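You operate a simulated robot arm through the tools that you are given. There is no shell and no other tool. Be economical: measure what you need, move in short steps, check, and stop when the job is done.

The job below is to be done with a simulated two-armed robot. You get a single attempt, and the scene is never put back.

JOB
Strip the impeller on the rework square: orange cap into the caps drawer, both weights onto their plate.
Fine: hold the impeller still for each weight; shut the drawer. Set down upright: weight. Where these are worked on the way, their far stop is far enough and under half their travel is too little: caps drawer.

It is judged by the outcome, as a careful person would: the job done as asked, and still so three seconds after it is handed in. It fails if anything else is knocked over, pushed out of place, dropped, spilled or broken. Lids that push on must go on centred and level and be pressed home; caps that screw on are set level and turned clockwise until they are tight.

ROBOT AND FRAMES
Two 6-joint arms with three-finger grippers on one trunk, on a base that drives. Base frame: it is fixed to the floor where the robot stands at the start and does not move with it; the origin is under the middle of the robot, x ahead of it, y to its left, z up; the surface under the hand at the start is at about z = 800. Units: mm, rad, N and s.
The left shoulder is at the start at [40, 147, 1328], the right one opposite. With the tool pointing down near the work surface each hand reaches from about 320 to 540 mm from the robot's upright axis, wherever it stands, measured 20 degrees to its own side. Places, roughly: balancer [1400, 200, 900]; balancer brake lever [1200, 100, 900]; balancer clear button [1100, -100, 900]; balancer guard [1300, 300, 900]; balancer halt button [1200, 200, 900]; balancer power switch [1000, 200, 900]; balancer run button [1100, 300, 900]; balancer size knob [1000, 200, 900]; balancer speed knob [1100, 0, 900]; balancer zero button [1100, 300, 900]; caps drawer [600, -100, 700]; impeller [3000, 4000, 750]; inside of the caps drawer [600, -100, 600]; top of the weights plate [1600, 600, 800]; weight [1500, 500, 750]. Payload 2.69 kg a hand.
The TCP of each hand is the grasp point between the finger pads, 29 mm short of the fingertips. In the tool frame z runs along the fingers and y along their closing line. Largest opening 120 mm; the body of the gripper starts 78 mm behind the TCP.
Orientation is told as [roll, pitch, yaw] about the base's x, y, z axes, in that order, counted from this pose: with the fingers straight down and closing along the base's y, the tool's x points along the base's -x, its y along +y and its z along -z.

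CONTROLS
- The arms move only by the tool servo_tool. It takes "left_targets", "right_targets" or both (then of equal length, played together; a hand with none holds still); each is a list of rows, each an object (a shift or turn left out is 0, a gripper value left out holds the last) with "linear": the shift along the tool's x, y, z in units of 25 mm (1.0 is 25 mm), a list of three; "rot": the turn, a rotation vector about the tool's x, y, z in units of 5 degrees (1.0 is 5 degrees), a list of three; "jaw": the opening, from 0 (shut) to 1 (fully open). In form: [{"linear": [x, y, z], "rot": [wx, wy, wz], "jaw": jaw}, ...]. A call has 1 to 20 rows; each row shifts and turns the commanded pose from where the row before left it, along the tool's axes as they then stand. A call with a number of a shift or a turn outside -1 to 1 is refused whole. Each row takes 0.2 s and may step no farther than 50 mm and 0.15 rad from the row before; otherwise, or with a gripper value out of range, the whole call is refused. A pose out of reach is approached as far as the arm can. The call stops where the force on the tool passes 40 N (or 10 N more than at its start, if that is more) or the arm is blocked; 0.2 s more then pass. The fingers move at their own pace and stop on an object; they squeeze with about 30 N. The grip force told is the motor's: it shows also when the fingers shut on nothing. Time passes only in rows, and 0.2 s behind the last, so rows that do not move let the fingers close. The reply holds the time, the measured pose of the TCP, the force on the tool along the base axes, the opening and the grip force, in the units named above and with some noise, with the torque about the TCP (base axes, N m) and any sound that the robot's microphone picked up.
- Cameras (640 x 400 px; columns grow to the right, rows downward): "scene" is now at [94.6, -13.2, 1530.6]; the picture's right is [-0.17, -0.98, -0.00], its down [-0.78, 0.14, -0.60] and it looks along [0.60, -0.11, -0.80] (base axes); focal length 270 px, centre (320, 200). "left" rides on the left gripper at [63, 0, -104] in its tool frame; the picture's right is [0.00, 1.00, 0.00], its down [-0.83, 0.00, -0.56] and it looks along [-0.56, 0.00, 0.83] (tool axes); focal length 275 px, centre (320, 200). "right" rides on the right gripper at [63, 0, -104] in its tool frame; the picture's right is [0.00, 1.00, 0.00], its down [-0.83, 0.00, -0.56] and it looks along [-0.56, 0.00, 0.83] (tool axes); focal length 275 px, centre (320, 200). There is no depth. A picture from a camera that has moved, and an enlarged one, comes with that camera's place and axes in the base frame and with its lens.
- grab_frame(camera): a new picture of that camera. The clock stands still meanwhile.
- lift_body(by): slides the trunk up (or, below 0, down) by that many mm; the arms and the scene camera ride with it, the base frame stays. It gives what a move gives, with no picture.
- base_move(legs): drives the robot by 1 to 6 legs, each [ahead, turn to the left] in mm and rad, along the robot's own axes; the way and the turn of a leg run together, so that a leg with both is an arc; at most 1500 mm and 3.142 rad a leg. The arms and the cameras ride along, it lands a little off, and it stops where it bumps. It gives what a move gives.
- turn_head(pan, tilt): turns the head with the scene camera to pan (to the left, within 1.501 rad either way) and tilt (down, from -0.506 to 1.204), counted from straight ahead of the robot. It gives what a move gives.
- enlarge(camera, box): a new picture of the part [left, top, right, bottom] of that camera's present view, enlarged. The clock stands still meanwhile.
- hand_in(): hands the job in; it is judged then, once.

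Work in short steps. Places have to be worked out from the pictures, the camera data and where the tool is seen: move nearer, look again, correct. Check each grasp and each placing, and mend what went wrong. You have 120 turns and 92 pictures in all, those below and enlarged ones among them. Open the grippers and draw the arms clear of the work before you hand the job in, unless the task says otherwise.

The tools are called by a JSON object that holds its "op" and its "data". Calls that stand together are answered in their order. servo_tool: Moves the arms, as the interface text tells. Its arguments: {"type":"object","properties":{"left_targets":{"type":"array"},"right_targets":{"type":"array"}},"required":[]} The other tools are called the same way: lift_body (by) slides the trunk up or down; base_move (legs) drives the base; turn_head (pan, tilt) turns the head that bears the scene camera; grab_frame (camera) takes a picture; enlarge (camera, box) takes an enlarged picture of a part of a camera's view; hand_in () hands the job in.

At the start:

```text
clock: 0.0
left_ee_pos: [541.9, 94.5, 1123.1]
left_tool_rot: [0.0, 0.002, 0.001]
left_wrist_force: [0.7, -0.4, 0.5]
left_ft_torque: [-0.01, 0.05, 0.03]
left_width: 119.8
left_gripper_force: 0.0
right_ee_pos: [491.6, -276.3, 999.8]
right_tool_rot: [-0.001, 0.0, 0.001]
right_wrist_force: [-0.1, 0.0, -0.2]
right_ft_torque: [0.05, -0.01, 0.0]
right_width: 120.0
right_gripper_force: 0.0
trunk travel left (down, up): [-454.0, 43.0]
robot x, y, heading: [1.7, -1.7, -0.004]
head pan, tilt: [-0.176, 0.922]
```

scene: 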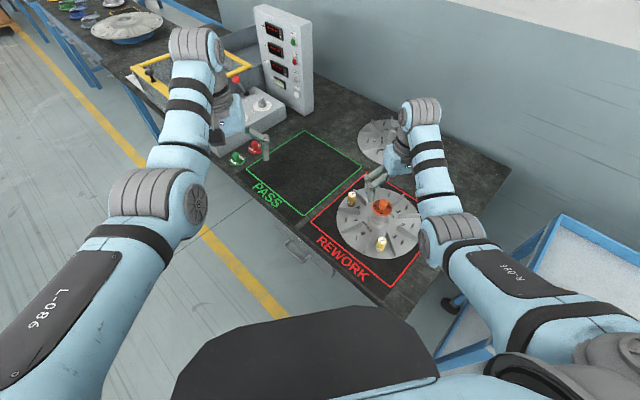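
right: 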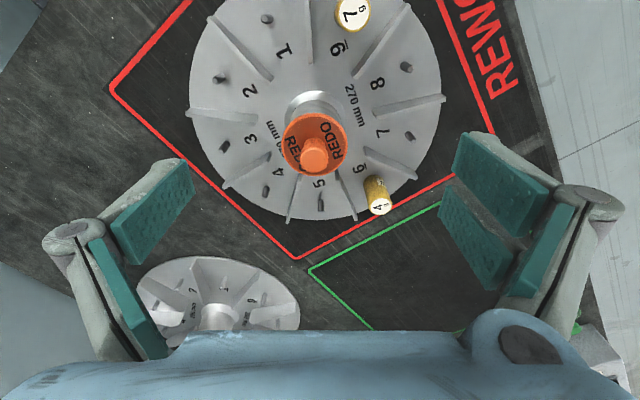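
left: 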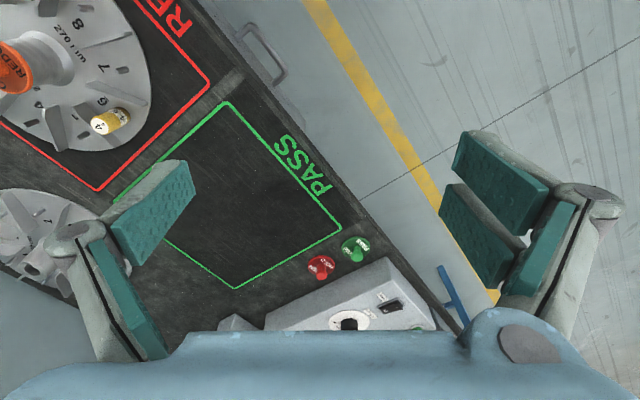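

I look closer at the impeller, the drawer area and the far plate first.

{"op": "enlarge", "data": {"camera": "scene", "box": [220, 110, 480, 300]}}

{"op": "enlarge", "data": {"camera": "scene", "box": [0, 0, 320, 180]}}

{"op": "enlarge", "data": {"camera": "right", "box": [180, 0, 500, 240]}}

```text
2.11 times, centred on (350, 205) of scene
camera zoom: at [94.6, -13.2, 1530.6], right [-0.17, -0.98, 0.0], down [-0.78, 0.14, -0.6], along [0.6, -0.11, -0.8], focal length 568 px, centre (257, 190)
```

zoom: 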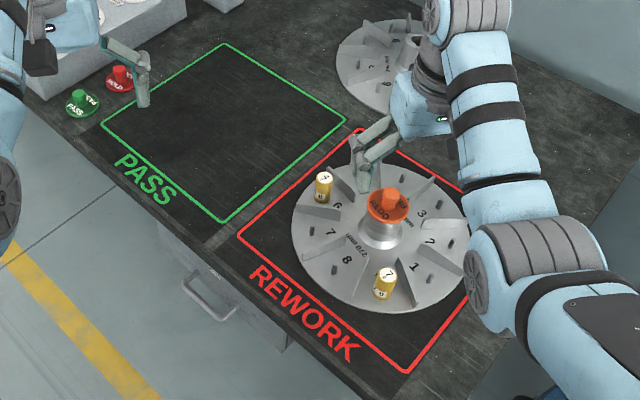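

```text
2.00 times, centred on (160, 90) of scene
camera zoom: at [94.6, -13.2, 1530.6], right [-0.17, -0.98, 0.0], down [-0.78, 0.14, -0.6], along [0.6, -0.11, -0.8], focal length 540 px, centre (640, 420)
```

zoom: 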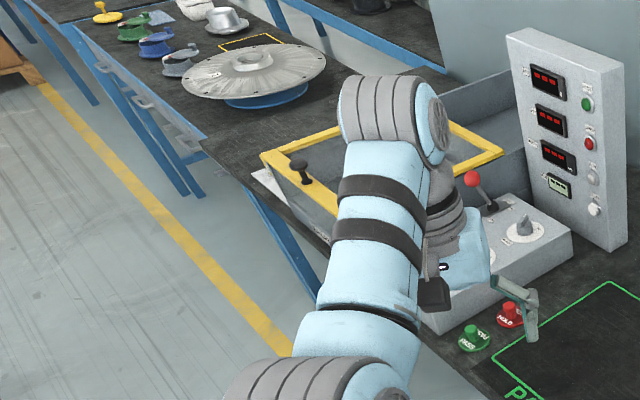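

```text
1.67 times, centred on (340, 120) of right
camera zoom: at [428.8, -276.9, 1103.7], right [0.0, 1.0, 0.0], down [0.83, 0.0, 0.56], along [0.56, 0.0, -0.83], focal length 459 px, centre (287, 333)
```

zoom: 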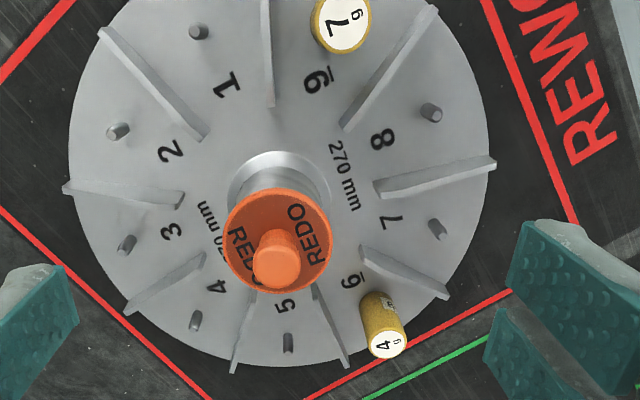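

I look around for the weights plate.

{"op": "turn_head", "data": {"pan": 0.4, "tilt": 0.5}}

{"op": "grab_frame", "data": {"camera": "scene"}}

```text
clock: 1.0
left_ee_pos: [542.3, 93.9, 1122.7]
left_tool_rot: [0.001, 0.001, 0.0]
left_wrist_force: [-0.6, -0.2, 0.8]
left_ft_torque: [-0.01, -0.03, 0.0]
left_width: 119.9
left_gripper_force: 0.0
right_ee_pos: [492.1, -276.4, 999.1]
right_tool_rot: [0.0, 0.0, 0.0]
right_wrist_force: [0.1, 0.5, -0.7]
right_ft_torque: [0.0, -0.01, 0.0]
right_width: 120.1
right_gripper_force: 0.1
trunk travel left (down, up): [-454.0, 43.0]
robot x, y, heading: [0.7, -2.2, 0.001]
head pan, tilt: [0.4, 0.499]
```

```text
85 pictures are left
camera scene: at [105.2, 35.1, 1566.0], right [0.39, -0.92, 0.0], down [-0.44, -0.19, -0.88], along [0.81, 0.34, -0.48], focal length 270 px, centre (320, 200)
```

scene: 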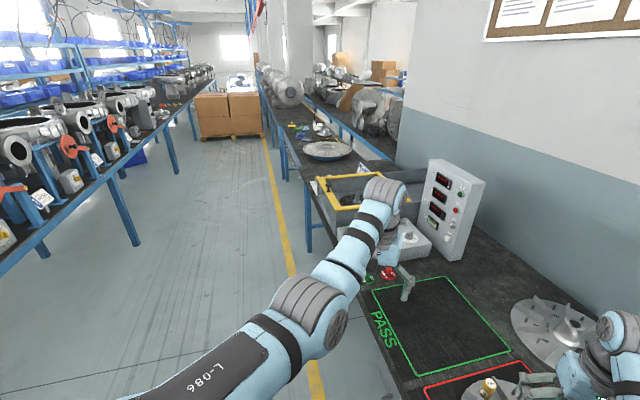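

{"op": "enlarge", "data": {"camera": "scene", "box": [270, 110, 430, 220]}}

```text
3.64 times, centred on (350, 165) of scene
camera zoom: at [105.2, 35.1, 1566.0], right [0.39, -0.92, 0.0], down [-0.44, -0.19, -0.88], along [0.81, 0.34, -0.48], focal length 981 px, centre (211, 327)
```

zoom: 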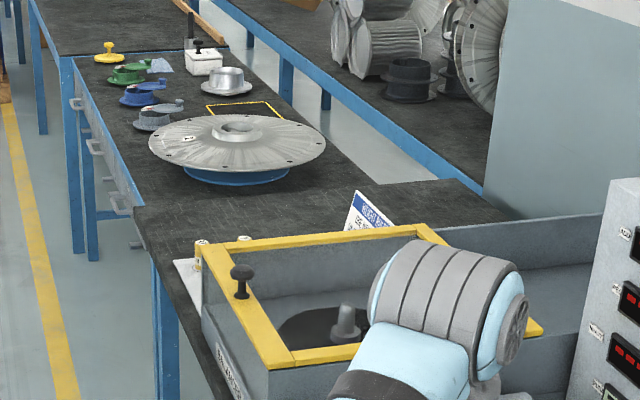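

The weights plate sits at the far front corner of this bench (~[1620,690]). Now a close look at the drawer handle.

{"op": "turn_head", "data": {"pan": 0.0, "tilt": 0.95}}

{"op": "enlarge", "data": {"camera": "left", "box": [160, 0, 400, 150]}}

{"op": "enlarge", "data": {"camera": "scene", "box": [230, 150, 430, 275]}}

```text
clock: 1.9
left_ee_pos: [542.6, 95.1, 1122.4]
left_tool_rot: [0.0, 0.001, -0.001]
left_wrist_force: [0.1, -0.2, -0.2]
left_ft_torque: [-0.02, -0.01, 0.01]
left_width: 120.2
left_gripper_force: 0.0
right_ee_pos: [492.7, -276.7, 1000.4]
right_tool_rot: [-0.001, 0.0, 0.001]
right_wrist_force: [-0.4, 0.0, 0.1]
right_ft_torque: [-0.01, 0.03, 0.05]
right_width: 119.9
right_gripper_force: 0.0
trunk travel left (down, up): [-454.0, 43.0]
robot x, y, heading: [2.6, 3.0, -0.003]
head pan, tilt: [0.0, 0.949]
```

```text
2.67 times, centred on (280, 75) of left
camera zoom: at [480.1, 93.7, 1225.8], right [0.0, 1.0, 0.0], down [0.83, 0.0, 0.55], along [0.55, 0.0, -0.83], focal length 734 px, centre (427, 533)
```

zoom: 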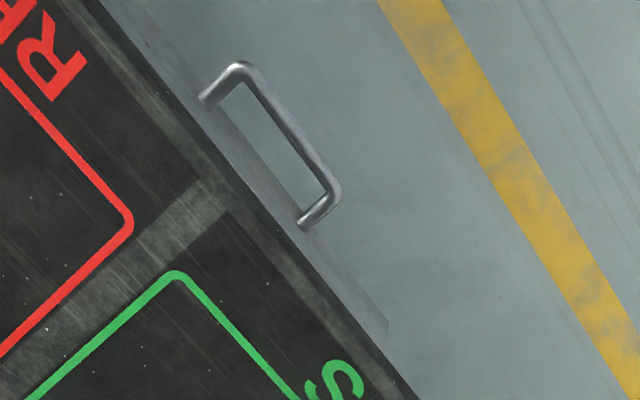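

```text
3.20 times, centred on (330, 212) of scene
camera zoom: at [94.1, -0.1, 1528.6], right [0.0, -1.0, 0.0], down [-0.81, 0.0, -0.58], along [0.58, 0.0, -0.81], focal length 864 px, centre (288, 160)
```

zoom: 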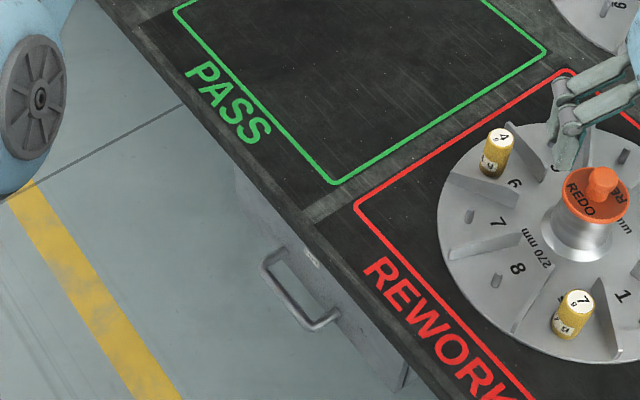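

The handle bar's middle is about [524, 0, 678], parallel to the bench edge (yaw ≈ 0.64), standing ~30 mm off the drawer face under a small overhang. I bring the left hand down outside the bench edge and tilt it for the grasp.

{"op": "servo_tool", "data": {"left_targets": [{"linear": [0.25, -0.04, 1], "rot": [0, 0, -0.92], "jaw": 0.4}, {"linear": [0.5, -0.04, 1], "rot": [0, 0, -0.92]}, {"linear": [0.5, 0, 1], "rot": [0, 0, -0.92]}, {"linear": [0.5, 0.2, 1], "rot": [0, 0, -0.92]}, {"linear": [0.5, 0.3, 1], "rot": [0, 0, -0.92]}, {"linear": [0.3, 0.3, 1], "rot": [0, 0, -0.92]}, {"linear": [0.2, 0.2, 1], "rot": [0, 0, -0.92]}, {"linear": [0, 0, 1], "rot": [0, 0, -0.9]}, {"linear": [0, 0, 1]}, {"linear": [0, 0, 1]}, {"linear": [0, 0, 1]}, {"linear": [0, 0, 1]}]}}

```text
clock: 4.5
left_ee_pos: [466.9, 99.9, 822.6]
left_tool_rot: [0.002, 0.002, 0.642]
left_wrist_force: [0.4, -0.1, 0.3]
left_ft_torque: [0.03, -0.01, -0.01]
left_width: 48.2
left_gripper_force: 0.1
right_ee_pos: [493.6, -276.3, 999.2]
right_tool_rot: [0.0, -0.001, -0.001]
right_wrist_force: [0.3, 0.4, 0.0]
right_ft_torque: [0.05, 0.0, 0.03]
right_width: 120.2
right_gripper_force: 0.1
trunk travel left (down, up): [-454.0, 43.0]
robot x, y, heading: [-0.1, -1.1, 0.001]
head pan, tilt: [0.0, 0.949]
```

Now tilt 60° about the tool's x so that the fingers point inward and down.

{"op": "servo_tool", "data": {"left_targets": [{"rot": [1, 0, 0]}, {"rot": [1, 0, 0]}, {"rot": [1, 0, 0]}, {"rot": [1, 0, 0]}, {"rot": [1, 0, 0]}, {"rot": [1, 0, 0]}, {"rot": [1, 0, 0]}, {"rot": [1, 0, 0]}, {"rot": [1, 0, 0]}, {"rot": [1, 0, 0]}, {"rot": [1, 0, 0]}, {"rot": [1, 0, 0]}]}}

{"op": "grab_frame", "data": {"camera": "left"}}

{"op": "grab_frame", "data": {"camera": "scene"}}

```text
clock: 7.1
left_ee_pos: [465.0, 101.7, 823.3]
left_tool_rot: [-1.046, 0.002, 0.641]
left_wrist_force: [0.2, -0.3, -0.2]
left_ft_torque: [-0.01, -0.02, 0.01]
left_width: 47.9
left_gripper_force: 0.1
right_ee_pos: [491.7, -275.7, 998.8]
right_tool_rot: [-0.001, 0.0, 0.001]
right_wrist_force: [0.1, 0.1, -0.2]
right_ft_torque: [0.0, 0.0, -0.01]
right_width: 119.8
right_gripper_force: 0.0
trunk travel left (down, up): [-454.0, 43.0]
robot x, y, heading: [-1.1, -1.0, 0.003]
head pan, tilt: [0.0, 0.949]
```

```text
81 pictures are left
camera left: at [362.5, 135.2, 874.0], right [-0.3, 0.4, -0.87], down [0.38, 0.88, 0.28], along [0.88, -0.25, -0.41], focal length 275 px, centre (320, 200)
```

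left: 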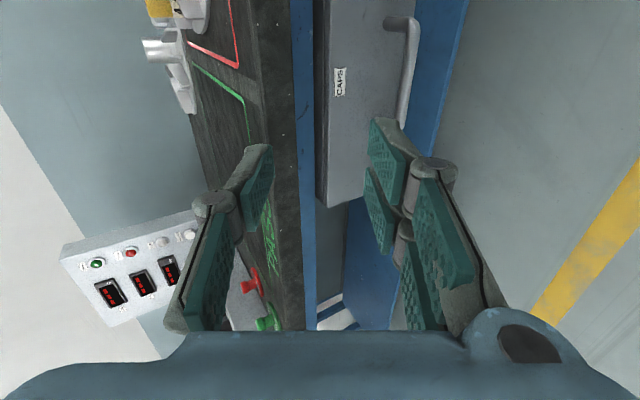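

```text
80 pictures are left
camera scene: at [94.1, 0.2, 1528.5], right [0.0, -1.0, 0.0], down [-0.81, 0.0, -0.58], along [0.58, 0.0, -0.81], focal length 270 px, centre (320, 200)
```

scene: 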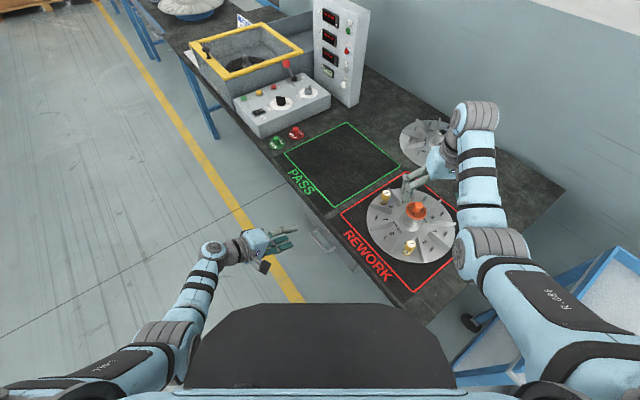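

The bar's middle looks like ~[526, 0, 669]. I tilt to 75°, narrow the fingers a little, and go to a pre-grasp 60 mm short.

{"op": "servo_tool", "data": {"left_targets": [{"rot": [1, 0, 0], "jaw": 0.32}, {"rot": [1, 0, 0]}, {"rot": [1, 0, 0]}, {"linear": [0.1, 0.94, 0.66]}, {"linear": [0.1, 0.94, 0.66]}, {"linear": [0.1, 0.94, 0.66]}, {"linear": [0.1, 0.94, 0.66]}, {"linear": [0.1, 0.94, 0.66]}]}}

{"op": "grab_frame", "data": {"camera": "left"}}

```text
clock: 8.9
left_ee_pos: [449.5, 73.6, 817.6]
left_tool_rot: [-1.307, 0.0, 0.64]
left_wrist_force: [-0.6, 0.5, -0.7]
left_ft_torque: [-0.01, -0.02, 0.0]
left_width: 38.5
left_gripper_force: 0.0
left hand out of reach, approached as far as the arm can: row 3, 4, 5, 6, 7, 8
right_ee_pos: [493.3, -276.2, 999.3]
right_tool_rot: [-0.002, 0.0, 0.0]
right_wrist_force: [-0.3, 0.3, -0.9]
right_ft_torque: [0.0, -0.01, -0.03]
right_width: 119.7
right_gripper_force: 0.0
trunk travel left (down, up): [-454.0, 43.0]
robot x, y, heading: [-1.2, -1.4, 0.001]
head pan, tilt: [0.0, 0.949]
```

```text
79 pictures are left
camera left: at [339.4, 115.0, 843.6], right [-0.15, 0.21, -0.97], down [0.34, 0.93, 0.15], along [0.93, -0.31, -0.21], focal length 275 px, centre (320, 200)
```

left: 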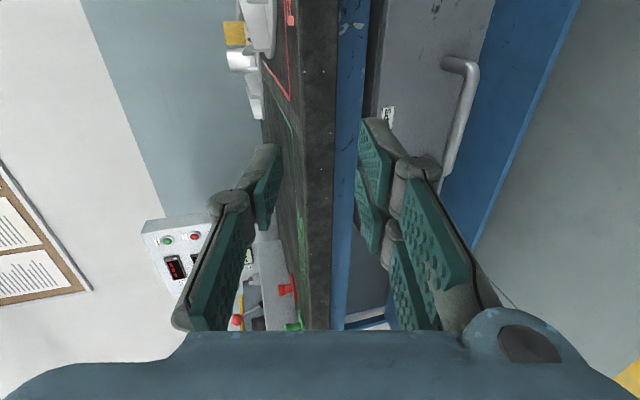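

The arm needs a lower trunk. I raise the right hand to keep it clear, then lower the trunk.

{"op": "servo_tool", "data": {"right_targets": [{"linear": [0, 0, -1]}, {"linear": [0, 0, -1]}, {"linear": [0, 0, -1]}, {"linear": [0, 0, -1]}, {"linear": [0, 0, -1]}, {"linear": [0, 0, -1]}, {"linear": [0, 0, -1]}, {"linear": [0, 0, -1]}]}}

{"op": "lift_body", "data": {"by": -150}}

{"op": "grab_frame", "data": {"camera": "left"}}

```text
clock: 10.7
left_ee_pos: [450.3, 73.5, 818.0]
left_tool_rot: [-1.306, 0.0, 0.642]
left_wrist_force: [0.9, -0.3, 0.3]
left_ft_torque: [0.03, 0.02, 0.0]
left_width: 38.3
left_gripper_force: 0.1
right_ee_pos: [556.6, -283.9, 1168.8]
right_tool_rot: [0.001, 0.001, 0.0]
right_wrist_force: [0.5, -0.6, -0.6]
right_ft_torque: [-0.04, 0.0, -0.02]
right_width: 119.9
right_gripper_force: 0.1
right hand out of reach, approached as far as the arm can: row 1, 2, 3, 4, 5, 6, 7
trunk travel left (down, up): [-454.0, 43.0]
robot x, y, heading: [-0.4, -2.7, 0.005]
head pan, tilt: [0.0, 0.949]
```

```text
clock: 12.4
left_ee_pos: [449.8, 72.3, 666.7]
left_tool_rot: [-1.308, 0.0, 0.644]
left_wrist_force: [0.8, -0.1, -0.7]
left_ft_torque: [0.02, -0.04, 0.02]
left_width: 38.3
left_gripper_force: 0.0
right_ee_pos: [557.2, -284.9, 1020.5]
right_tool_rot: [-0.001, 0.0, -0.001]
right_wrist_force: [1.6, -0.5, -0.1]
right_ft_torque: [0.01, -0.01, -0.02]
right_width: 120.2
right_gripper_force: 0.1
trunk travel left (down, up): [-304.0, 193.0]
robot x, y, heading: [1.4, -1.1, 0.0]
head pan, tilt: [0.0, 0.949]
```

```text
78 pictures are left
camera left: at [339.4, 115.3, 692.4], right [-0.15, 0.21, -0.97], down [0.34, 0.93, 0.15], along [0.93, -0.31, -0.21], focal length 275 px, centre (320, 200)
```

left: 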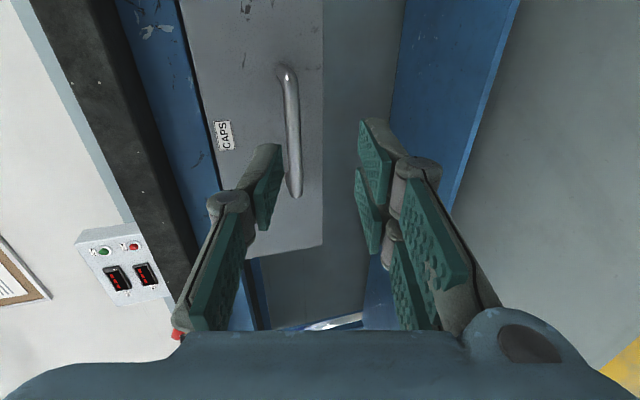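

The bar is now seen at about [526, 0, 661]. I align the hand with it and advance part way.

{"op": "servo_tool", "data": {"left_targets": [{"linear": [-0.7, -0.85, 0]}, {"linear": [0, 0, 0.8]}, {"linear": [0, 0, 0.8]}]}}

{"op": "grab_frame", "data": {"camera": "left"}}

```text
clock: 13.2
left_ee_pos: [485.8, 51.3, 689.0]
left_tool_rot: [-1.305, 0.001, 0.643]
left_wrist_force: [0.5, -1.0, -0.1]
left_ft_torque: [0.03, 0.0, 0.01]
left_width: 38.3
left_gripper_force: 0.1
left hand out of reach, approached as far as the arm can: row 3
right_ee_pos: [557.7, -284.8, 1019.9]
right_tool_rot: [-0.001, 0.002, -0.001]
right_wrist_force: [0.0, 0.0, 0.6]
right_ft_torque: [-0.01, 0.02, 0.02]
right_width: 119.9
right_gripper_force: 0.0
trunk travel left (down, up): [-304.0, 193.0]
robot x, y, heading: [1.5, 1.1, 0.006]
head pan, tilt: [0.0, 0.949]
```

```text
77 pictures are left
camera left: at [375.1, 93.7, 714.8], right [-0.15, 0.21, -0.97], down [0.34, 0.93, 0.15], along [0.93, -0.31, -0.21], focal length 275 px, centre (320, 200)
```

left: 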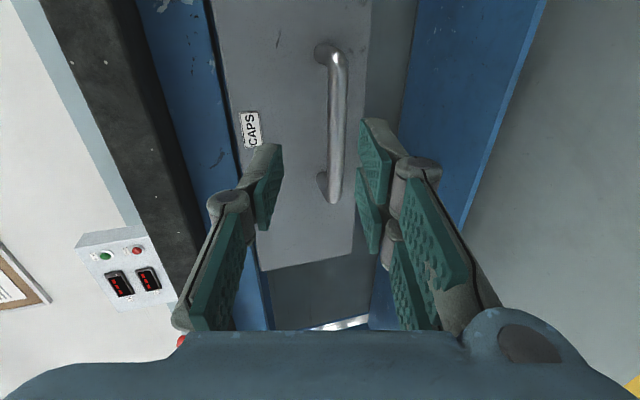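

I lower the trunk further, first raising the right hand by the same amount.

{"op": "servo_tool", "data": {"right_targets": [{"linear": [0.5, 0, -1]}, {"linear": [0.5, 0, -1]}, {"linear": [0.5, 0, -1]}, {"linear": [0, 0, -1]}, {"linear": [0, 0, -1]}, {"linear": [0, 0, -1]}]}}

{"op": "lift_body", "data": {"by": -130}}

{"op": "servo_tool", "data": {"left_targets": [{"linear": [0, -1, 0]}, {"linear": [0, -1, 0]}, {"linear": [0, -1, 0]}, {"linear": [0, -1, 0]}]}}

```text
clock: 14.6
left_ee_pos: [485.3, 52.4, 688.6]
left_tool_rot: [-1.309, 0.0, 0.642]
left_wrist_force: [-0.3, -0.3, 0.4]
left_ft_torque: [-0.02, -0.05, -0.04]
left_width: 38.3
left_gripper_force: 0.2
right_ee_pos: [525.6, -285.3, 1164.0]
right_tool_rot: [-0.001, -0.002, -0.001]
right_wrist_force: [0.4, 0.8, 0.2]
right_ft_torque: [0.01, -0.03, 0.0]
right_width: 120.0
right_gripper_force: 0.0
right hand out of reach, approached as far as the arm can: row 1, 2, 3, 4, 5, 6
trunk travel left (down, up): [-304.0, 193.0]
robot x, y, heading: [-2.4, 4.2, -0.001]
head pan, tilt: [0.0, 0.949]
```

```text
clock: 16.2
left_ee_pos: [485.3, 50.5, 559.2]
left_tool_rot: [-1.309, 0.0, 0.642]
left_wrist_force: [0.6, -0.7, 0.7]
left_ft_torque: [0.01, -0.03, 0.04]
left_width: 38.5
left_gripper_force: 0.0
right_ee_pos: [527.2, -285.4, 1034.7]
right_tool_rot: [0.0, -0.003, 0.0]
right_wrist_force: [1.3, 0.1, -0.6]
right_ft_torque: [0.01, 0.04, -0.03]
right_width: 120.0
right_gripper_force: 0.2
trunk travel left (down, up): [-174.0, 323.0]
robot x, y, heading: [1.7, -0.8, 0.0]
head pan, tilt: [0.0, 0.949]
```

```text
clock: 17.2
left_ee_pos: [498.5, 31.4, 655.1]
left_tool_rot: [-1.306, 0.0, 0.643]
left_wrist_force: [0.3, 0.0, -0.6]
left_ft_torque: [0.02, 0.01, 0.02]
left_width: 38.7
left_gripper_force: 0.0
right_ee_pos: [527.6, -286.2, 1034.0]
right_tool_rot: [0.001, -0.001, 0.001]
right_wrist_force: [0.4, 0.3, 0.0]
right_ft_torque: [0.03, 0.03, -0.01]
right_width: 120.1
right_gripper_force: 0.0
trunk travel left (down, up): [-174.0, 323.0]
robot x, y, heading: [-1.0, -1.2, 0.001]
head pan, tilt: [0.0, 0.949]
```

{"op": "servo_tool", "data": {"left_targets": [{"linear": [-0.1, -0.68, 0]}]}}

{"op": "grab_frame", "data": {"camera": "left"}}

```text
clock: 17.6
left_ee_pos: [504.6, 29.8, 672.4]
left_tool_rot: [-1.305, -0.001, 0.644]
left_wrist_force: [-0.8, 0.0, -0.1]
left_ft_torque: [-0.02, 0.01, 0.03]
left_width: 38.4
left_gripper_force: 0.0
right_ee_pos: [526.7, -284.2, 1035.0]
right_tool_rot: [0.0, -0.001, 0.0]
right_wrist_force: [0.6, 0.2, 0.2]
right_ft_torque: [-0.01, -0.01, 0.0]
right_width: 120.1
right_gripper_force: 0.0
trunk travel left (down, up): [-174.0, 323.0]
robot x, y, heading: [2.7, 1.9, -0.004]
head pan, tilt: [0.0, 0.949]
```

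```text
76 pictures are left
camera left: at [394.1, 71.8, 698.3], right [-0.15, 0.21, -0.97], down [0.34, 0.93, 0.15], along [0.93, -0.31, -0.22], focal length 275 px, centre (320, 200)
```

left: 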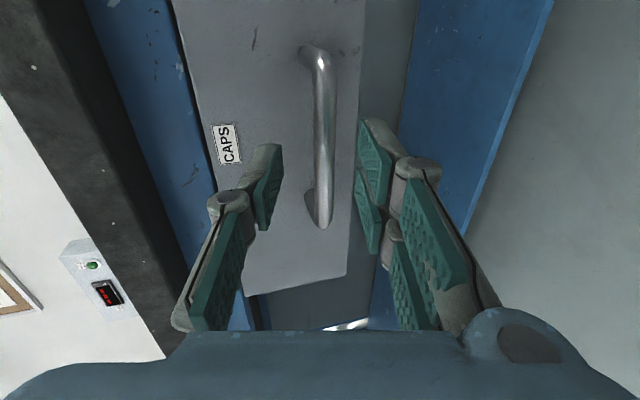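

The bar lies centred between the fingers. I advance 30 mm and close.

{"op": "servo_tool", "data": {"left_targets": [{"linear": [0, 0, 0.6]}, {"linear": [0, 0, 0.6]}, {"jaw": 0.0}, {}, {}]}}

{"op": "grab_frame", "data": {"camera": "left"}}

```text
clock: 18.8
left_ee_pos: [521.9, 5.5, 662.1]
left_tool_rot: [-1.302, 0.002, 0.64]
left_wrist_force: [-4.9, -1.8, -16.4]
left_ft_torque: [0.32, -0.21, 0.3]
left_width: 10.9
left_gripper_force: 38.7
right_ee_pos: [527.2, -286.6, 1033.5]
right_tool_rot: [0.001, 0.001, 0.001]
right_wrist_force: [-0.5, 0.6, 0.1]
right_ft_torque: [0.01, 0.02, 0.01]
right_width: 120.0
right_gripper_force: 0.1
trunk travel left (down, up): [-174.0, 323.0]
robot x, y, heading: [1.0, 1.2, 0.002]
head pan, tilt: [0.0, 0.949]
```

```text
75 pictures are left
camera left: at [411.4, 48.2, 688.4], right [-0.16, 0.21, -0.96], down [0.35, 0.93, 0.15], along [0.93, -0.31, -0.22], focal length 275 px, centre (320, 200)
```

left: 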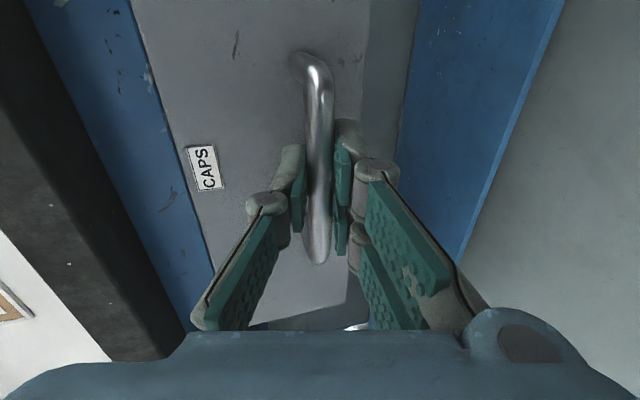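

The handle is gripped. I pull outward along the drawer's axis.

{"op": "servo_tool", "data": {"left_targets": [{"linear": [0, 0.21, -0.48]}, {"linear": [0, 0.18, -0.67]}, {"linear": [0, 0.18, -0.67]}, {"linear": [0, 0.18, -0.67]}, {"linear": [0, 0.18, -0.67]}, {"linear": [0, 0.18, -0.67]}, {"linear": [0, 0.18, -0.67]}, {"linear": [0, 0.18, -0.67]}]}}

```text
clock: 20.8
left_ee_pos: [441.3, 113.7, 661.9]
left_tool_rot: [-1.3, 0.001, 0.643]
left_wrist_force: [1.5, -0.4, -6.9]
left_ft_torque: [0.24, -0.14, -0.24]
left_width: 10.6
left_gripper_force: 38.0
right_ee_pos: [527.2, -285.3, 1033.2]
right_tool_rot: [-0.001, 0.0, 0.0]
right_wrist_force: [0.4, -0.1, -0.3]
right_ft_torque: [0.05, -0.01, -0.06]
right_width: 120.0
right_gripper_force: 0.1
trunk travel left (down, up): [-174.0, 323.0]
robot x, y, heading: [-1.1, -1.9, 0.005]
head pan, tilt: [0.0, 0.949]
stopped in row 8 (left hand): the force on the tool passed its limit at 40 N (the readings are from after the stop); the commanded pose is now the measured one
```

It moved ~135 mm and met something. I check by picture.

{"op": "grab_frame", "data": {"camera": "scene"}}

{"op": "grab_frame", "data": {"camera": "left"}}

```text
74 pictures are left
camera scene: at [95.0, 0.3, 1248.7], right [0.0, -1.0, 0.0], down [-0.81, 0.0, -0.58], along [0.58, 0.0, -0.81], focal length 270 px, centre (320, 200)
```

scene: 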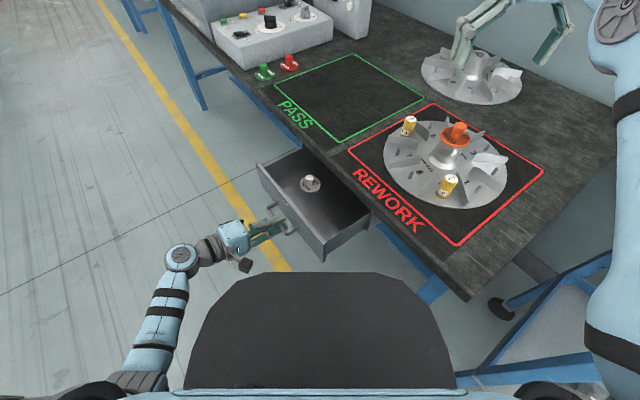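

```text
73 pictures are left
camera left: at [331.4, 156.4, 688.6], right [-0.16, 0.22, -0.96], down [0.35, 0.93, 0.15], along [0.93, -0.31, -0.22], focal length 275 px, centre (320, 200)
```

left: 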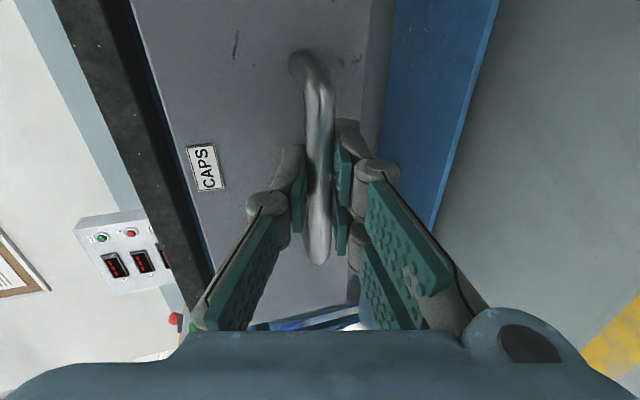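

The drawer is open with one grey cap in it. I tug a bit more to check that it's at its stop.

{"op": "servo_tool", "data": {"left_targets": [{"linear": [0, 0.05, -0.19]}, {"linear": [0, 0.05, -0.19]}, {"linear": [0, 0.05, -0.19]}, {"linear": [0, 0.05, -0.19]}]}}

```text
clock: 21.8
left_ee_pos: [429.2, 130.5, 662.5]
left_tool_rot: [-1.301, 0.003, 0.64]
left_wrist_force: [-1.8, -1.6, -13.6]
left_ft_torque: [0.31, -0.3, 0.19]
left_width: 10.9
left_gripper_force: 38.0
right_ee_pos: [527.8, -286.0, 1033.8]
right_tool_rot: [-0.001, 0.001, 0.001]
right_wrist_force: [0.6, -0.2, -0.2]
right_ft_torque: [-0.01, 0.03, -0.04]
right_width: 119.7
right_gripper_force: 0.1
trunk travel left (down, up): [-174.0, 323.0]
robot x, y, heading: [-2.7, 1.8, 0.001]
head pan, tilt: [0.0, 0.949]
```

It still slides; I continue slowly.

{"op": "servo_tool", "data": {"left_targets": [{"linear": [0, 0.1, -0.38]}, {"linear": [0, 0.1, -0.38]}, {"linear": [0, 0.1, -0.38]}, {"linear": [0, 0.1, -0.38]}, {"linear": [0, 0.1, -0.38]}, {"linear": [0, 0.1, -0.38]}, {"linear": [0, 0.1, -0.38]}, {"linear": [0, 0.1, -0.38]}, {"linear": [0, 0.1, -0.38]}, {"linear": [0, 0.1, -0.38]}]}}

{"op": "grab_frame", "data": {"camera": "scene"}}

```text
clock: 23.6
left_ee_pos: [385.1, 191.8, 662.5]
left_tool_rot: [-1.298, 0.0, 0.643]
left_wrist_force: [9.4, 0.0, -12.3]
left_ft_torque: [0.27, -0.1, -0.02]
left_width: 11.0
left_gripper_force: 38.1
right_ee_pos: [529.1, -285.3, 1032.9]
right_tool_rot: [0.0, 0.001, -0.002]
right_wrist_force: [0.3, -1.0, -0.1]
right_ft_torque: [0.0, -0.01, 0.0]
right_width: 120.1
right_gripper_force: 0.1
trunk travel left (down, up): [-174.0, 323.0]
robot x, y, heading: [0.4, 1.5, -0.0]
head pan, tilt: [0.0, 0.949]
stopped in row 9 (left hand): the force on the tool passed its limit at 46 N (the readings are from after the stop); the commanded pose is now the measured one
```

```text
72 pictures are left
camera scene: at [96.7, 0.2, 1248.5], right [0.0, -1.0, 0.0], down [-0.81, 0.0, -0.58], along [0.58, 0.0, -0.81], focal length 270 px, centre (320, 200)
```

scene: 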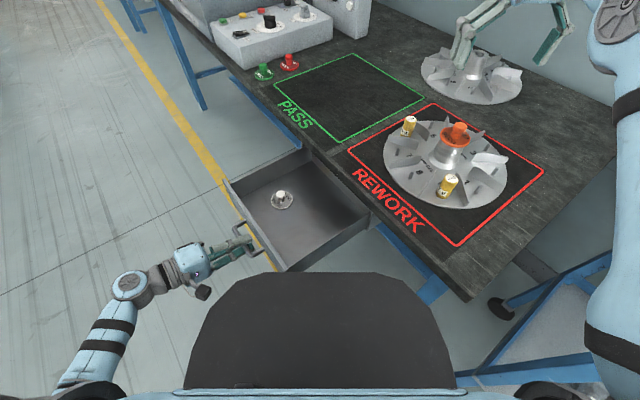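

Drawer opened ~230 mm to its stop. I release, back the left hand off, and look at the cap from the right hand.

{"op": "servo_tool", "data": {"left_targets": [{"jaw": 0.35}, {}, {"linear": [0, 0, -1]}, {"linear": [0, 0, -1]}, {"linear": [0, 0, -1]}, {"linear": [0, -1, 0]}, {"linear": [0, -1, 0]}, {"linear": [0, -1, 0]}]}}

{"op": "grab_frame", "data": {"camera": "right"}}

```text
clock: 25.4
left_ee_pos: [348.9, 232.9, 756.7]
left_tool_rot: [-1.301, 0.0, 0.642]
left_wrist_force: [-0.4, 0.0, -0.5]
left_ft_torque: [-0.01, -0.02, 0.03]
left_width: 42.0
left_gripper_force: 0.0
right_ee_pos: [526.9, -286.1, 1034.8]
right_tool_rot: [0.001, -0.001, 0.0]
right_wrist_force: [-0.2, -0.8, 1.4]
right_ft_torque: [0.0, -0.01, 0.0]
right_width: 119.7
right_gripper_force: 0.0
trunk travel left (down, up): [-174.0, 323.0]
robot x, y, heading: [0.6, 0.3, -0.002]
head pan, tilt: [0.0, 0.949]
```

```text
71 pictures are left
camera right: at [463.3, -286.6, 1138.4], right [0.0, 1.0, 0.0], down [0.83, 0.0, 0.56], along [0.56, 0.0, -0.83], focal length 275 px, centre (320, 200)
```

right: 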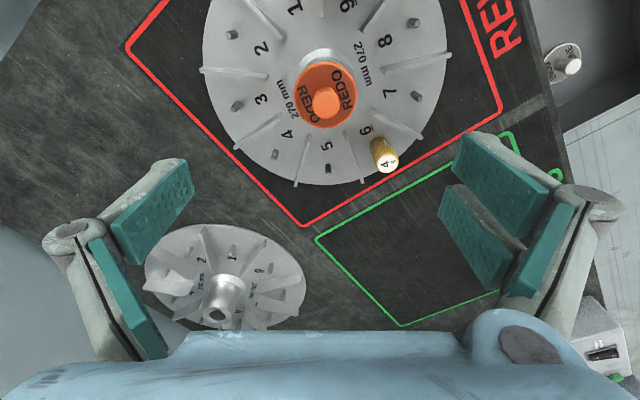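

{"op": "enlarge", "data": {"camera": "scene", "box": [370, 90, 530, 220]}}

{"op": "enlarge", "data": {"camera": "right", "box": [260, 40, 420, 180]}}

```text
3.08 times, centred on (450, 155) of scene
camera zoom: at [93.9, -0.2, 1248.5], right [0.0, -1.0, 0.0], down [-0.81, 0.0, -0.58], along [0.58, 0.0, -0.81], focal length 830 px, centre (-80, 338)
```

zoom: 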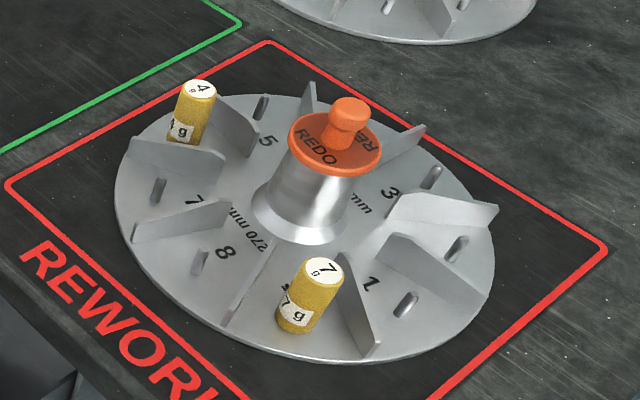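

```text
2.86 times, centred on (340, 110) of right
camera zoom: at [463.3, -286.6, 1138.4], right [0.0, 1.0, 0.0], down [0.83, 0.0, 0.56], along [0.56, 0.0, -0.83], focal length 786 px, centre (263, 457)
```

zoom: 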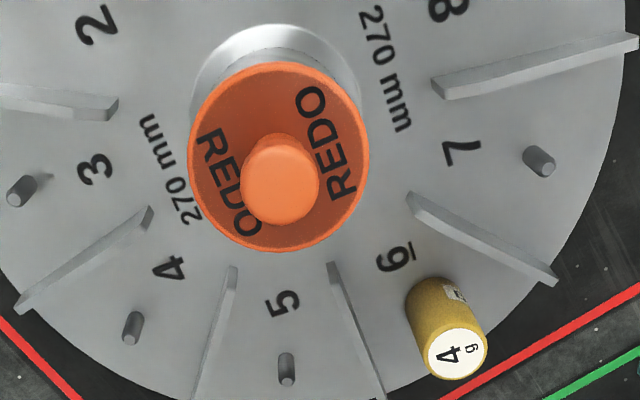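

The cap is a ~60 mm disc (top z≈866) with a knob up to z≈889 at [526, -281.5]. I lower the right hand around the knob.

{"op": "servo_tool", "data": {"right_targets": [{"linear": [0.06, 0.18, 1], "jaw": 0.5}, {"linear": [0, 0, 1]}, {"linear": [0, 0, 1]}, {"linear": [0, 0, 1]}]}}

{"op": "grab_frame", "data": {"camera": "right"}}

{"op": "enlarge", "data": {"camera": "scene", "box": [370, 50, 570, 220]}}

```text
clock: 26.4
left_ee_pos: [349.3, 232.8, 756.7]
left_tool_rot: [-1.302, 0.002, 0.643]
left_wrist_force: [-0.4, 0.4, -0.7]
left_ft_torque: [0.04, -0.03, -0.01]
left_width: 42.1
left_gripper_force: 0.1
right_ee_pos: [555.0, -286.2, 943.1]
right_tool_rot: [0.001, 0.0, 0.001]
right_wrist_force: [-0.4, -0.3, -1.0]
right_ft_torque: [0.0, 0.03, 0.02]
right_width: 59.8
right_gripper_force: 0.0
right hand out of reach, approached as far as the arm can: row 1, 2, 3, 4
trunk travel left (down, up): [-174.0, 323.0]
robot x, y, heading: [0.6, 1.3, -0.002]
head pan, tilt: [0.0, 0.949]
```

```text
68 pictures are left
camera right: at [492.2, -287.0, 1047.1], right [0.0, 1.0, 0.0], down [0.83, 0.0, 0.56], along [0.56, 0.0, -0.83], focal length 275 px, centre (320, 200)
```

right: 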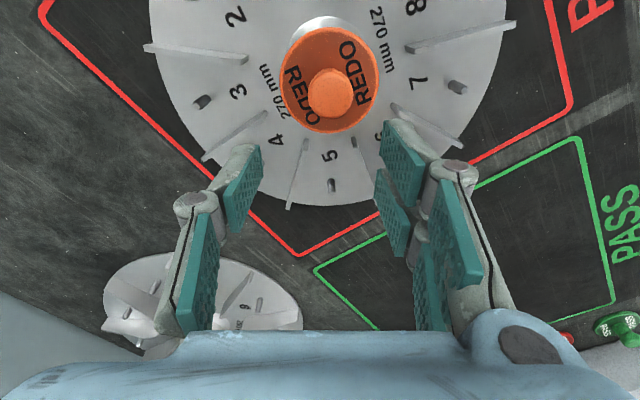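

```text
2.35 times, centred on (470, 135) of scene
camera zoom: at [94.5, -0.4, 1248.5], right [0.0, -1.0, 0.0], down [-0.81, 0.0, -0.58], along [0.58, 0.0, -0.81], focal length 635 px, centre (-33, 353)
```

zoom: 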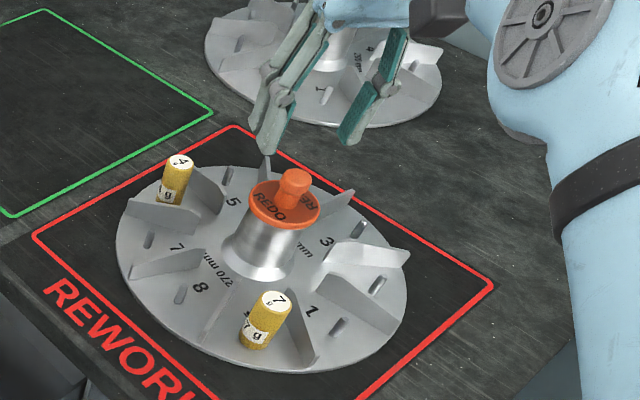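

The low trunk makes this awkward; I raise it back and re-approach.

{"op": "lift_body", "data": {"by": 230}}

{"op": "servo_tool", "data": {"right_targets": [{"linear": [0.6, 0.18, 1]}, {"linear": [0.6, 0, 1]}, {"linear": [0, 0, 1]}, {"linear": [0, 0, 1]}, {"linear": [0, 0, 1]}, {"linear": [0, 0, 1]}, {"linear": [0, 0, 1]}, {"linear": [0, 0, 1]}]}}

{"op": "grab_frame", "data": {"camera": "right"}}

```text
clock: 28.8
left_ee_pos: [351.5, 232.6, 985.6]
left_tool_rot: [-1.301, 0.002, 0.642]
left_wrist_force: [0.2, -0.7, -1.0]
left_ft_torque: [0.03, -0.02, 0.0]
left_width: 42.1
left_gripper_force: 0.2
right_ee_pos: [556.1, -286.7, 1173.9]
right_tool_rot: [-0.001, -0.001, -0.001]
right_wrist_force: [0.5, 0.1, 0.1]
right_ft_torque: [0.03, 0.0, 0.03]
right_width: 60.1
right_gripper_force: 0.2
trunk travel left (down, up): [-404.0, 93.0]
robot x, y, heading: [-0.1, -0.2, 0.001]
head pan, tilt: [0.0, 0.949]
```

```text
clock: 30.6
left_ee_pos: [350.3, 233.1, 985.8]
left_tool_rot: [-1.302, 0.001, 0.641]
left_wrist_force: [-0.8, 0.4, -0.4]
left_ft_torque: [0.02, 0.0, -0.01]
left_width: 41.9
left_gripper_force: 0.0
right_ee_pos: [564.5, -287.5, 979.2]
right_tool_rot: [0.001, 0.001, 0.001]
right_wrist_force: [-0.7, 0.3, 0.1]
right_ft_torque: [0.0, 0.0, 0.02]
right_width: 60.1
right_gripper_force: 0.0
right hand out of reach, approached as far as the arm can: row 1, 2, 3
trunk travel left (down, up): [-404.0, 93.0]
robot x, y, heading: [0.6, -1.8, 0.007]
head pan, tilt: [0.0, 0.949]
```

```text
66 pictures are left
camera right: at [500.9, -288.8, 1082.7], right [0.0, 1.0, 0.0], down [0.83, 0.0, 0.56], along [0.56, 0.0, -0.83], focal length 275 px, centre (320, 200)
```

right: 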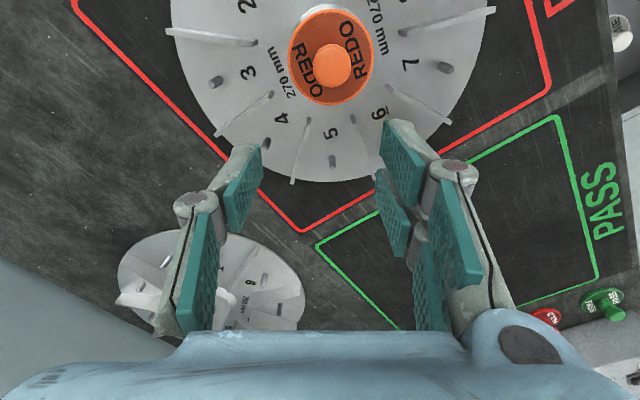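

Now reachable. Move over the knob and down to z≈898.

{"op": "servo_tool", "data": {"right_targets": [{"linear": [0.75, 0.25, 0]}, {"linear": [0.75, 0, 0]}, {"linear": [0, 0, 0.8]}, {"linear": [0, 0, 0.8]}, {"linear": [0, 0, 0.8]}, {"linear": [0, 0, 0.5]}]}}

{"op": "grab_frame", "data": {"camera": "right"}}

{"op": "turn_head", "data": {"pan": -0.3, "tilt": 0.95}}

{"op": "enlarge", "data": {"camera": "scene", "box": [240, 130, 420, 250]}}

```text
clock: 32.0
left_ee_pos: [350.8, 233.3, 985.1]
left_tool_rot: [-1.301, -0.001, 0.641]
left_wrist_force: [0.1, -0.9, 0.2]
left_ft_torque: [-0.01, 0.02, 0.02]
left_width: 42.1
left_gripper_force: 0.0
right_ee_pos: [527.1, -281.5, 907.0]
right_tool_rot: [0.0, -0.001, 0.0]
right_wrist_force: [-0.9, -0.5, 0.0]
right_ft_torque: [-0.01, 0.01, 0.0]
right_width: 60.0
right_gripper_force: 0.1
trunk travel left (down, up): [-404.0, 93.0]
robot x, y, heading: [-2.0, 0.2, 0.003]
head pan, tilt: [0.0, 0.949]
```

```text
65 pictures are left
camera right: at [464.5, -282.2, 1010.4], right [0.0, 1.0, 0.0], down [0.83, 0.0, 0.56], along [0.56, 0.0, -0.83], focal length 275 px, centre (320, 200)
```

right: 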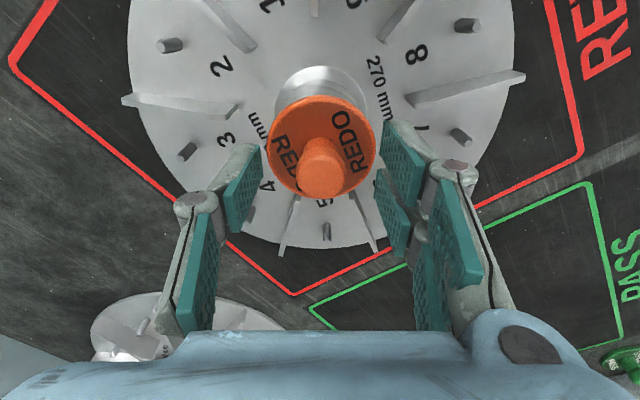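

```text
clock: 32.8
left_ee_pos: [350.3, 234.0, 984.7]
left_tool_rot: [-1.302, 0.0, 0.644]
left_wrist_force: [-0.3, 0.2, -0.9]
left_ft_torque: [0.01, -0.02, 0.02]
left_width: 42.0
left_gripper_force: 0.0
right_ee_pos: [527.6, -281.2, 906.6]
right_tool_rot: [-0.001, -0.001, 0.0]
right_wrist_force: [0.4, 0.2, -0.4]
right_ft_torque: [0.01, 0.01, 0.0]
right_width: 59.8
right_gripper_force: 0.1
trunk travel left (down, up): [-404.0, 93.0]
robot x, y, heading: [0.1, -1.4, -0.001]
head pan, tilt: [-0.3, 0.949]
```

```text
3.33 times, centred on (330, 190) of scene
camera zoom: at [90.7, -21.5, 1477.8], right [-0.3, -0.96, 0.0], down [-0.78, 0.24, -0.58], along [0.56, -0.17, -0.81], focal length 900 px, centre (287, 233)
```

zoom: 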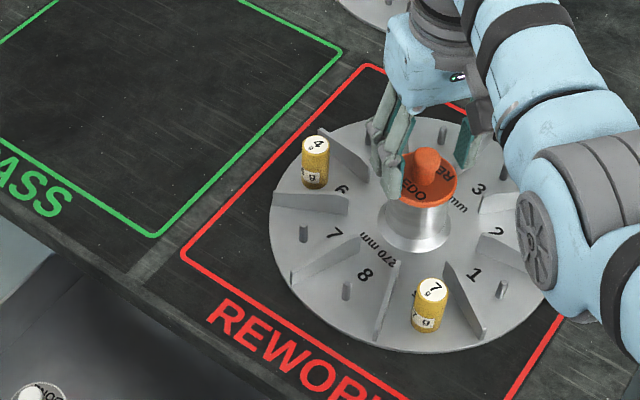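

Nearly aligned; lower 9 mm with a slight forward correction and close on the knob.

{"op": "servo_tool", "data": {"right_targets": [{"linear": [-0.12, 0, 0.2]}, {"linear": [0, 0, 0.16], "jaw": 0.3}, {"jaw": 0}, {}, {}]}}

{"op": "grab_frame", "data": {"camera": "right"}}

```text
clock: 34.0
left_ee_pos: [348.5, 234.6, 985.4]
left_tool_rot: [-1.305, -0.002, 0.64]
left_wrist_force: [0.0, 0.3, 0.1]
left_ft_torque: [-0.01, 0.02, -0.02]
left_width: 42.0
left_gripper_force: 0.0
right_ee_pos: [530.8, -280.2, 899.1]
right_tool_rot: [-0.003, -0.006, 0.0]
right_wrist_force: [2.4, -0.1, 20.2]
right_ft_torque: [0.06, 0.06, 0.07]
right_width: 20.3
right_gripper_force: 29.8
trunk travel left (down, up): [-404.0, 93.0]
robot x, y, heading: [-1.2, 3.3, -0.001]
head pan, tilt: [-0.3, 0.949]
```

```text
63 pictures are left
camera right: at [466.9, -280.7, 1004.0], right [0.0, 1.0, 0.0], down [0.83, 0.0, 0.56], along [0.56, 0.0, -0.83], focal length 275 px, centre (320, 200)
```

right: 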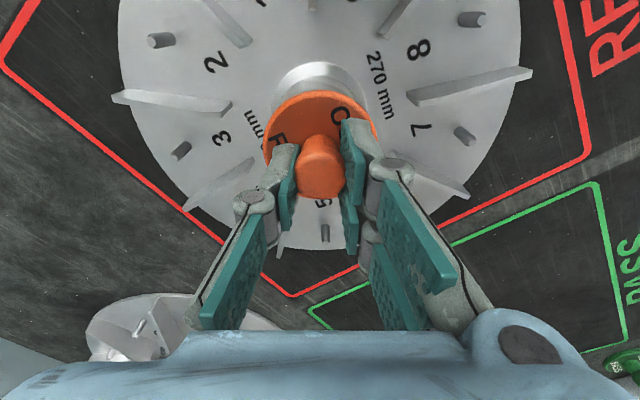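

The knob is gripped (20 mm). I lift gently to see if it comes free.

{"op": "servo_tool", "data": {"right_targets": [{"linear": [0, 0, -0.15]}, {"linear": [0, 0, -0.15]}, {"linear": [0, 0, -0.2]}, {"linear": [0, 0, -0.3]}, {"linear": [0, 0, -0.5]}]}}

{"op": "grab_frame", "data": {"camera": "right"}}

```text
clock: 35.2
left_ee_pos: [349.8, 233.2, 984.8]
left_tool_rot: [-1.302, 0.001, 0.642]
left_wrist_force: [-0.5, -0.3, 0.5]
left_ft_torque: [-0.01, 0.02, -0.02]
left_width: 42.1
left_gripper_force: 0.0
right_ee_pos: [532.5, -282.8, 930.4]
right_tool_rot: [-0.001, -0.003, 0.0]
right_wrist_force: [-0.3, -0.1, 0.6]
right_ft_torque: [-0.02, -0.03, 0.01]
right_width: 20.4
right_gripper_force: 30.5
trunk travel left (down, up): [-404.0, 93.0]
robot x, y, heading: [0.7, -1.1, -0.001]
head pan, tilt: [-0.3, 0.949]
```

```text
62 pictures are left
camera right: at [468.4, -282.8, 1034.4], right [0.0, 1.0, 0.0], down [0.83, 0.0, 0.56], along [0.56, 0.0, -0.83], focal length 275 px, centre (320, 200)
```

right: 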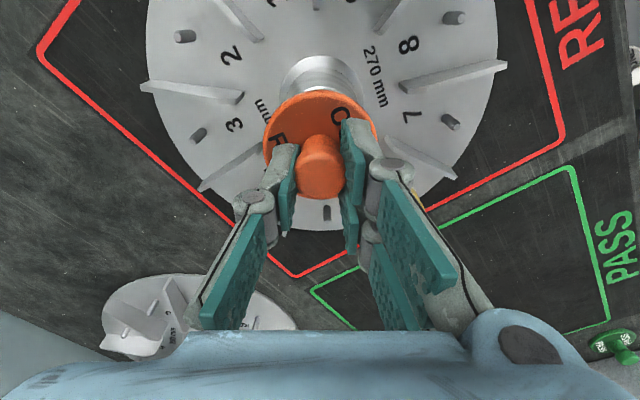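

The cap is off and in hand. I raise it and carry it over the open drawer, to about [439, 48].

{"op": "servo_tool", "data": {"right_targets": [{"linear": [0, 0, -0.8]}, {"linear": [0, 0, -0.8]}, {"linear": [0, 0, -0.8]}, {"linear": [0.266, 0.946, 0]}, {"linear": [0.266, 0.946, 0]}, {"linear": [0.266, 0.946, 0]}, {"linear": [0.266, 0.946, 0]}, {"linear": [0.266, 0.946, 0]}, {"linear": [0.266, 0.946, 0]}, {"linear": [0.266, 0.946, 0]}, {"linear": [0.266, 0.946, 0]}, {"linear": [0.266, 0.946, 0]}, {"linear": [0.266, 0.946, 0]}, {"linear": [0.266, 0.946, 0]}, {"linear": [0.266, 0.946, 0]}, {"linear": [0.266, 0.946, 0]}, {"linear": [0.266, 0.946, 0]}]}}

{"op": "turn_head", "data": {"pan": 0.15, "tilt": 1.0}}

{"op": "grab_frame", "data": {"camera": "scene"}}

{"op": "grab_frame", "data": {"camera": "right"}}

```text
clock: 38.8
left_ee_pos: [350.9, 234.3, 985.0]
left_tool_rot: [-1.304, -0.001, 0.64]
left_wrist_force: [-0.4, 1.1, -0.6]
left_ft_torque: [-0.04, -0.02, 0.01]
left_width: 42.1
left_gripper_force: 0.2
right_ee_pos: [520.6, -3.5, 964.9]
right_tool_rot: [0.001, 0.0, 0.001]
right_wrist_force: [-0.4, -0.6, -0.6]
right_ft_torque: [-0.02, 0.01, 0.0]
right_width: 20.1
right_gripper_force: 29.7
right hand out of reach, approached as far as the arm can: row 5, 6, 7, 8, 10, 14, 15, 16, 17
trunk travel left (down, up): [-404.0, 93.0]
robot x, y, heading: [2.8, -1.7, -0.001]
head pan, tilt: [-0.3, 0.949]
```

```text
clock: 39.7
left_ee_pos: [351.7, 232.8, 984.7]
left_tool_rot: [-1.303, -0.001, 0.641]
left_wrist_force: [0.4, -0.8, 0.3]
left_ft_torque: [0.03, 0.01, 0.04]
left_width: 41.9
left_gripper_force: 0.0
right_ee_pos: [519.2, -4.4, 964.9]
right_tool_rot: [0.0, 0.0, -0.001]
right_wrist_force: [0.0, 0.0, -0.3]
right_ft_torque: [0.0, -0.03, 0.02]
right_width: 20.3
right_gripper_force: 30.0
trunk travel left (down, up): [-404.0, 93.0]
robot x, y, heading: [0.5, -3.7, -0.001]
head pan, tilt: [0.15, 1.0]
```

```text
61 pictures are left
camera scene: at [90.1, 10.4, 1474.2], right [0.15, -0.99, 0.0], down [-0.83, -0.12, -0.54], along [0.53, 0.08, -0.84], focal length 270 px, centre (320, 200)
```

scene: 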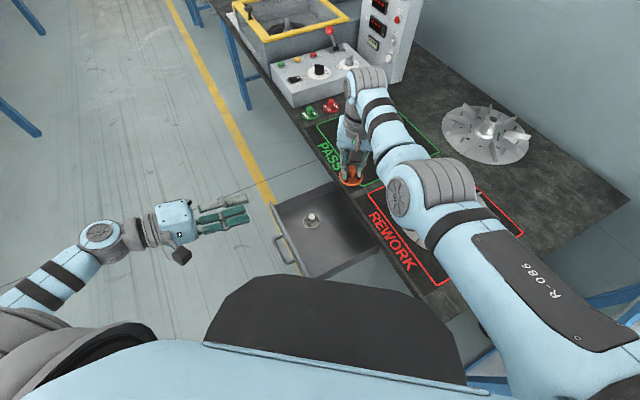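

```text
60 pictures are left
camera right: at [456.5, -5.9, 1068.8], right [0.0, 1.0, 0.0], down [0.83, 0.0, 0.56], along [0.56, 0.0, -0.83], focal length 275 px, centre (320, 200)
```

right: 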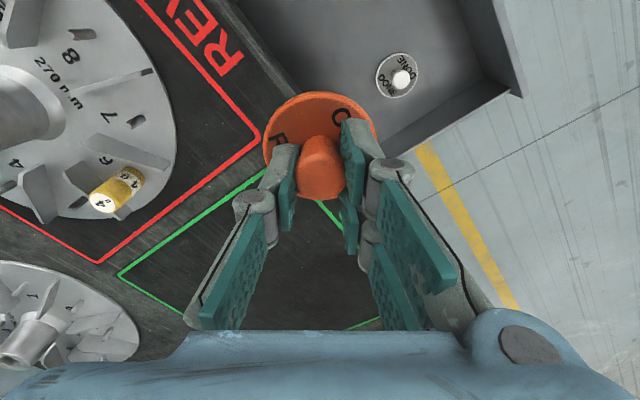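

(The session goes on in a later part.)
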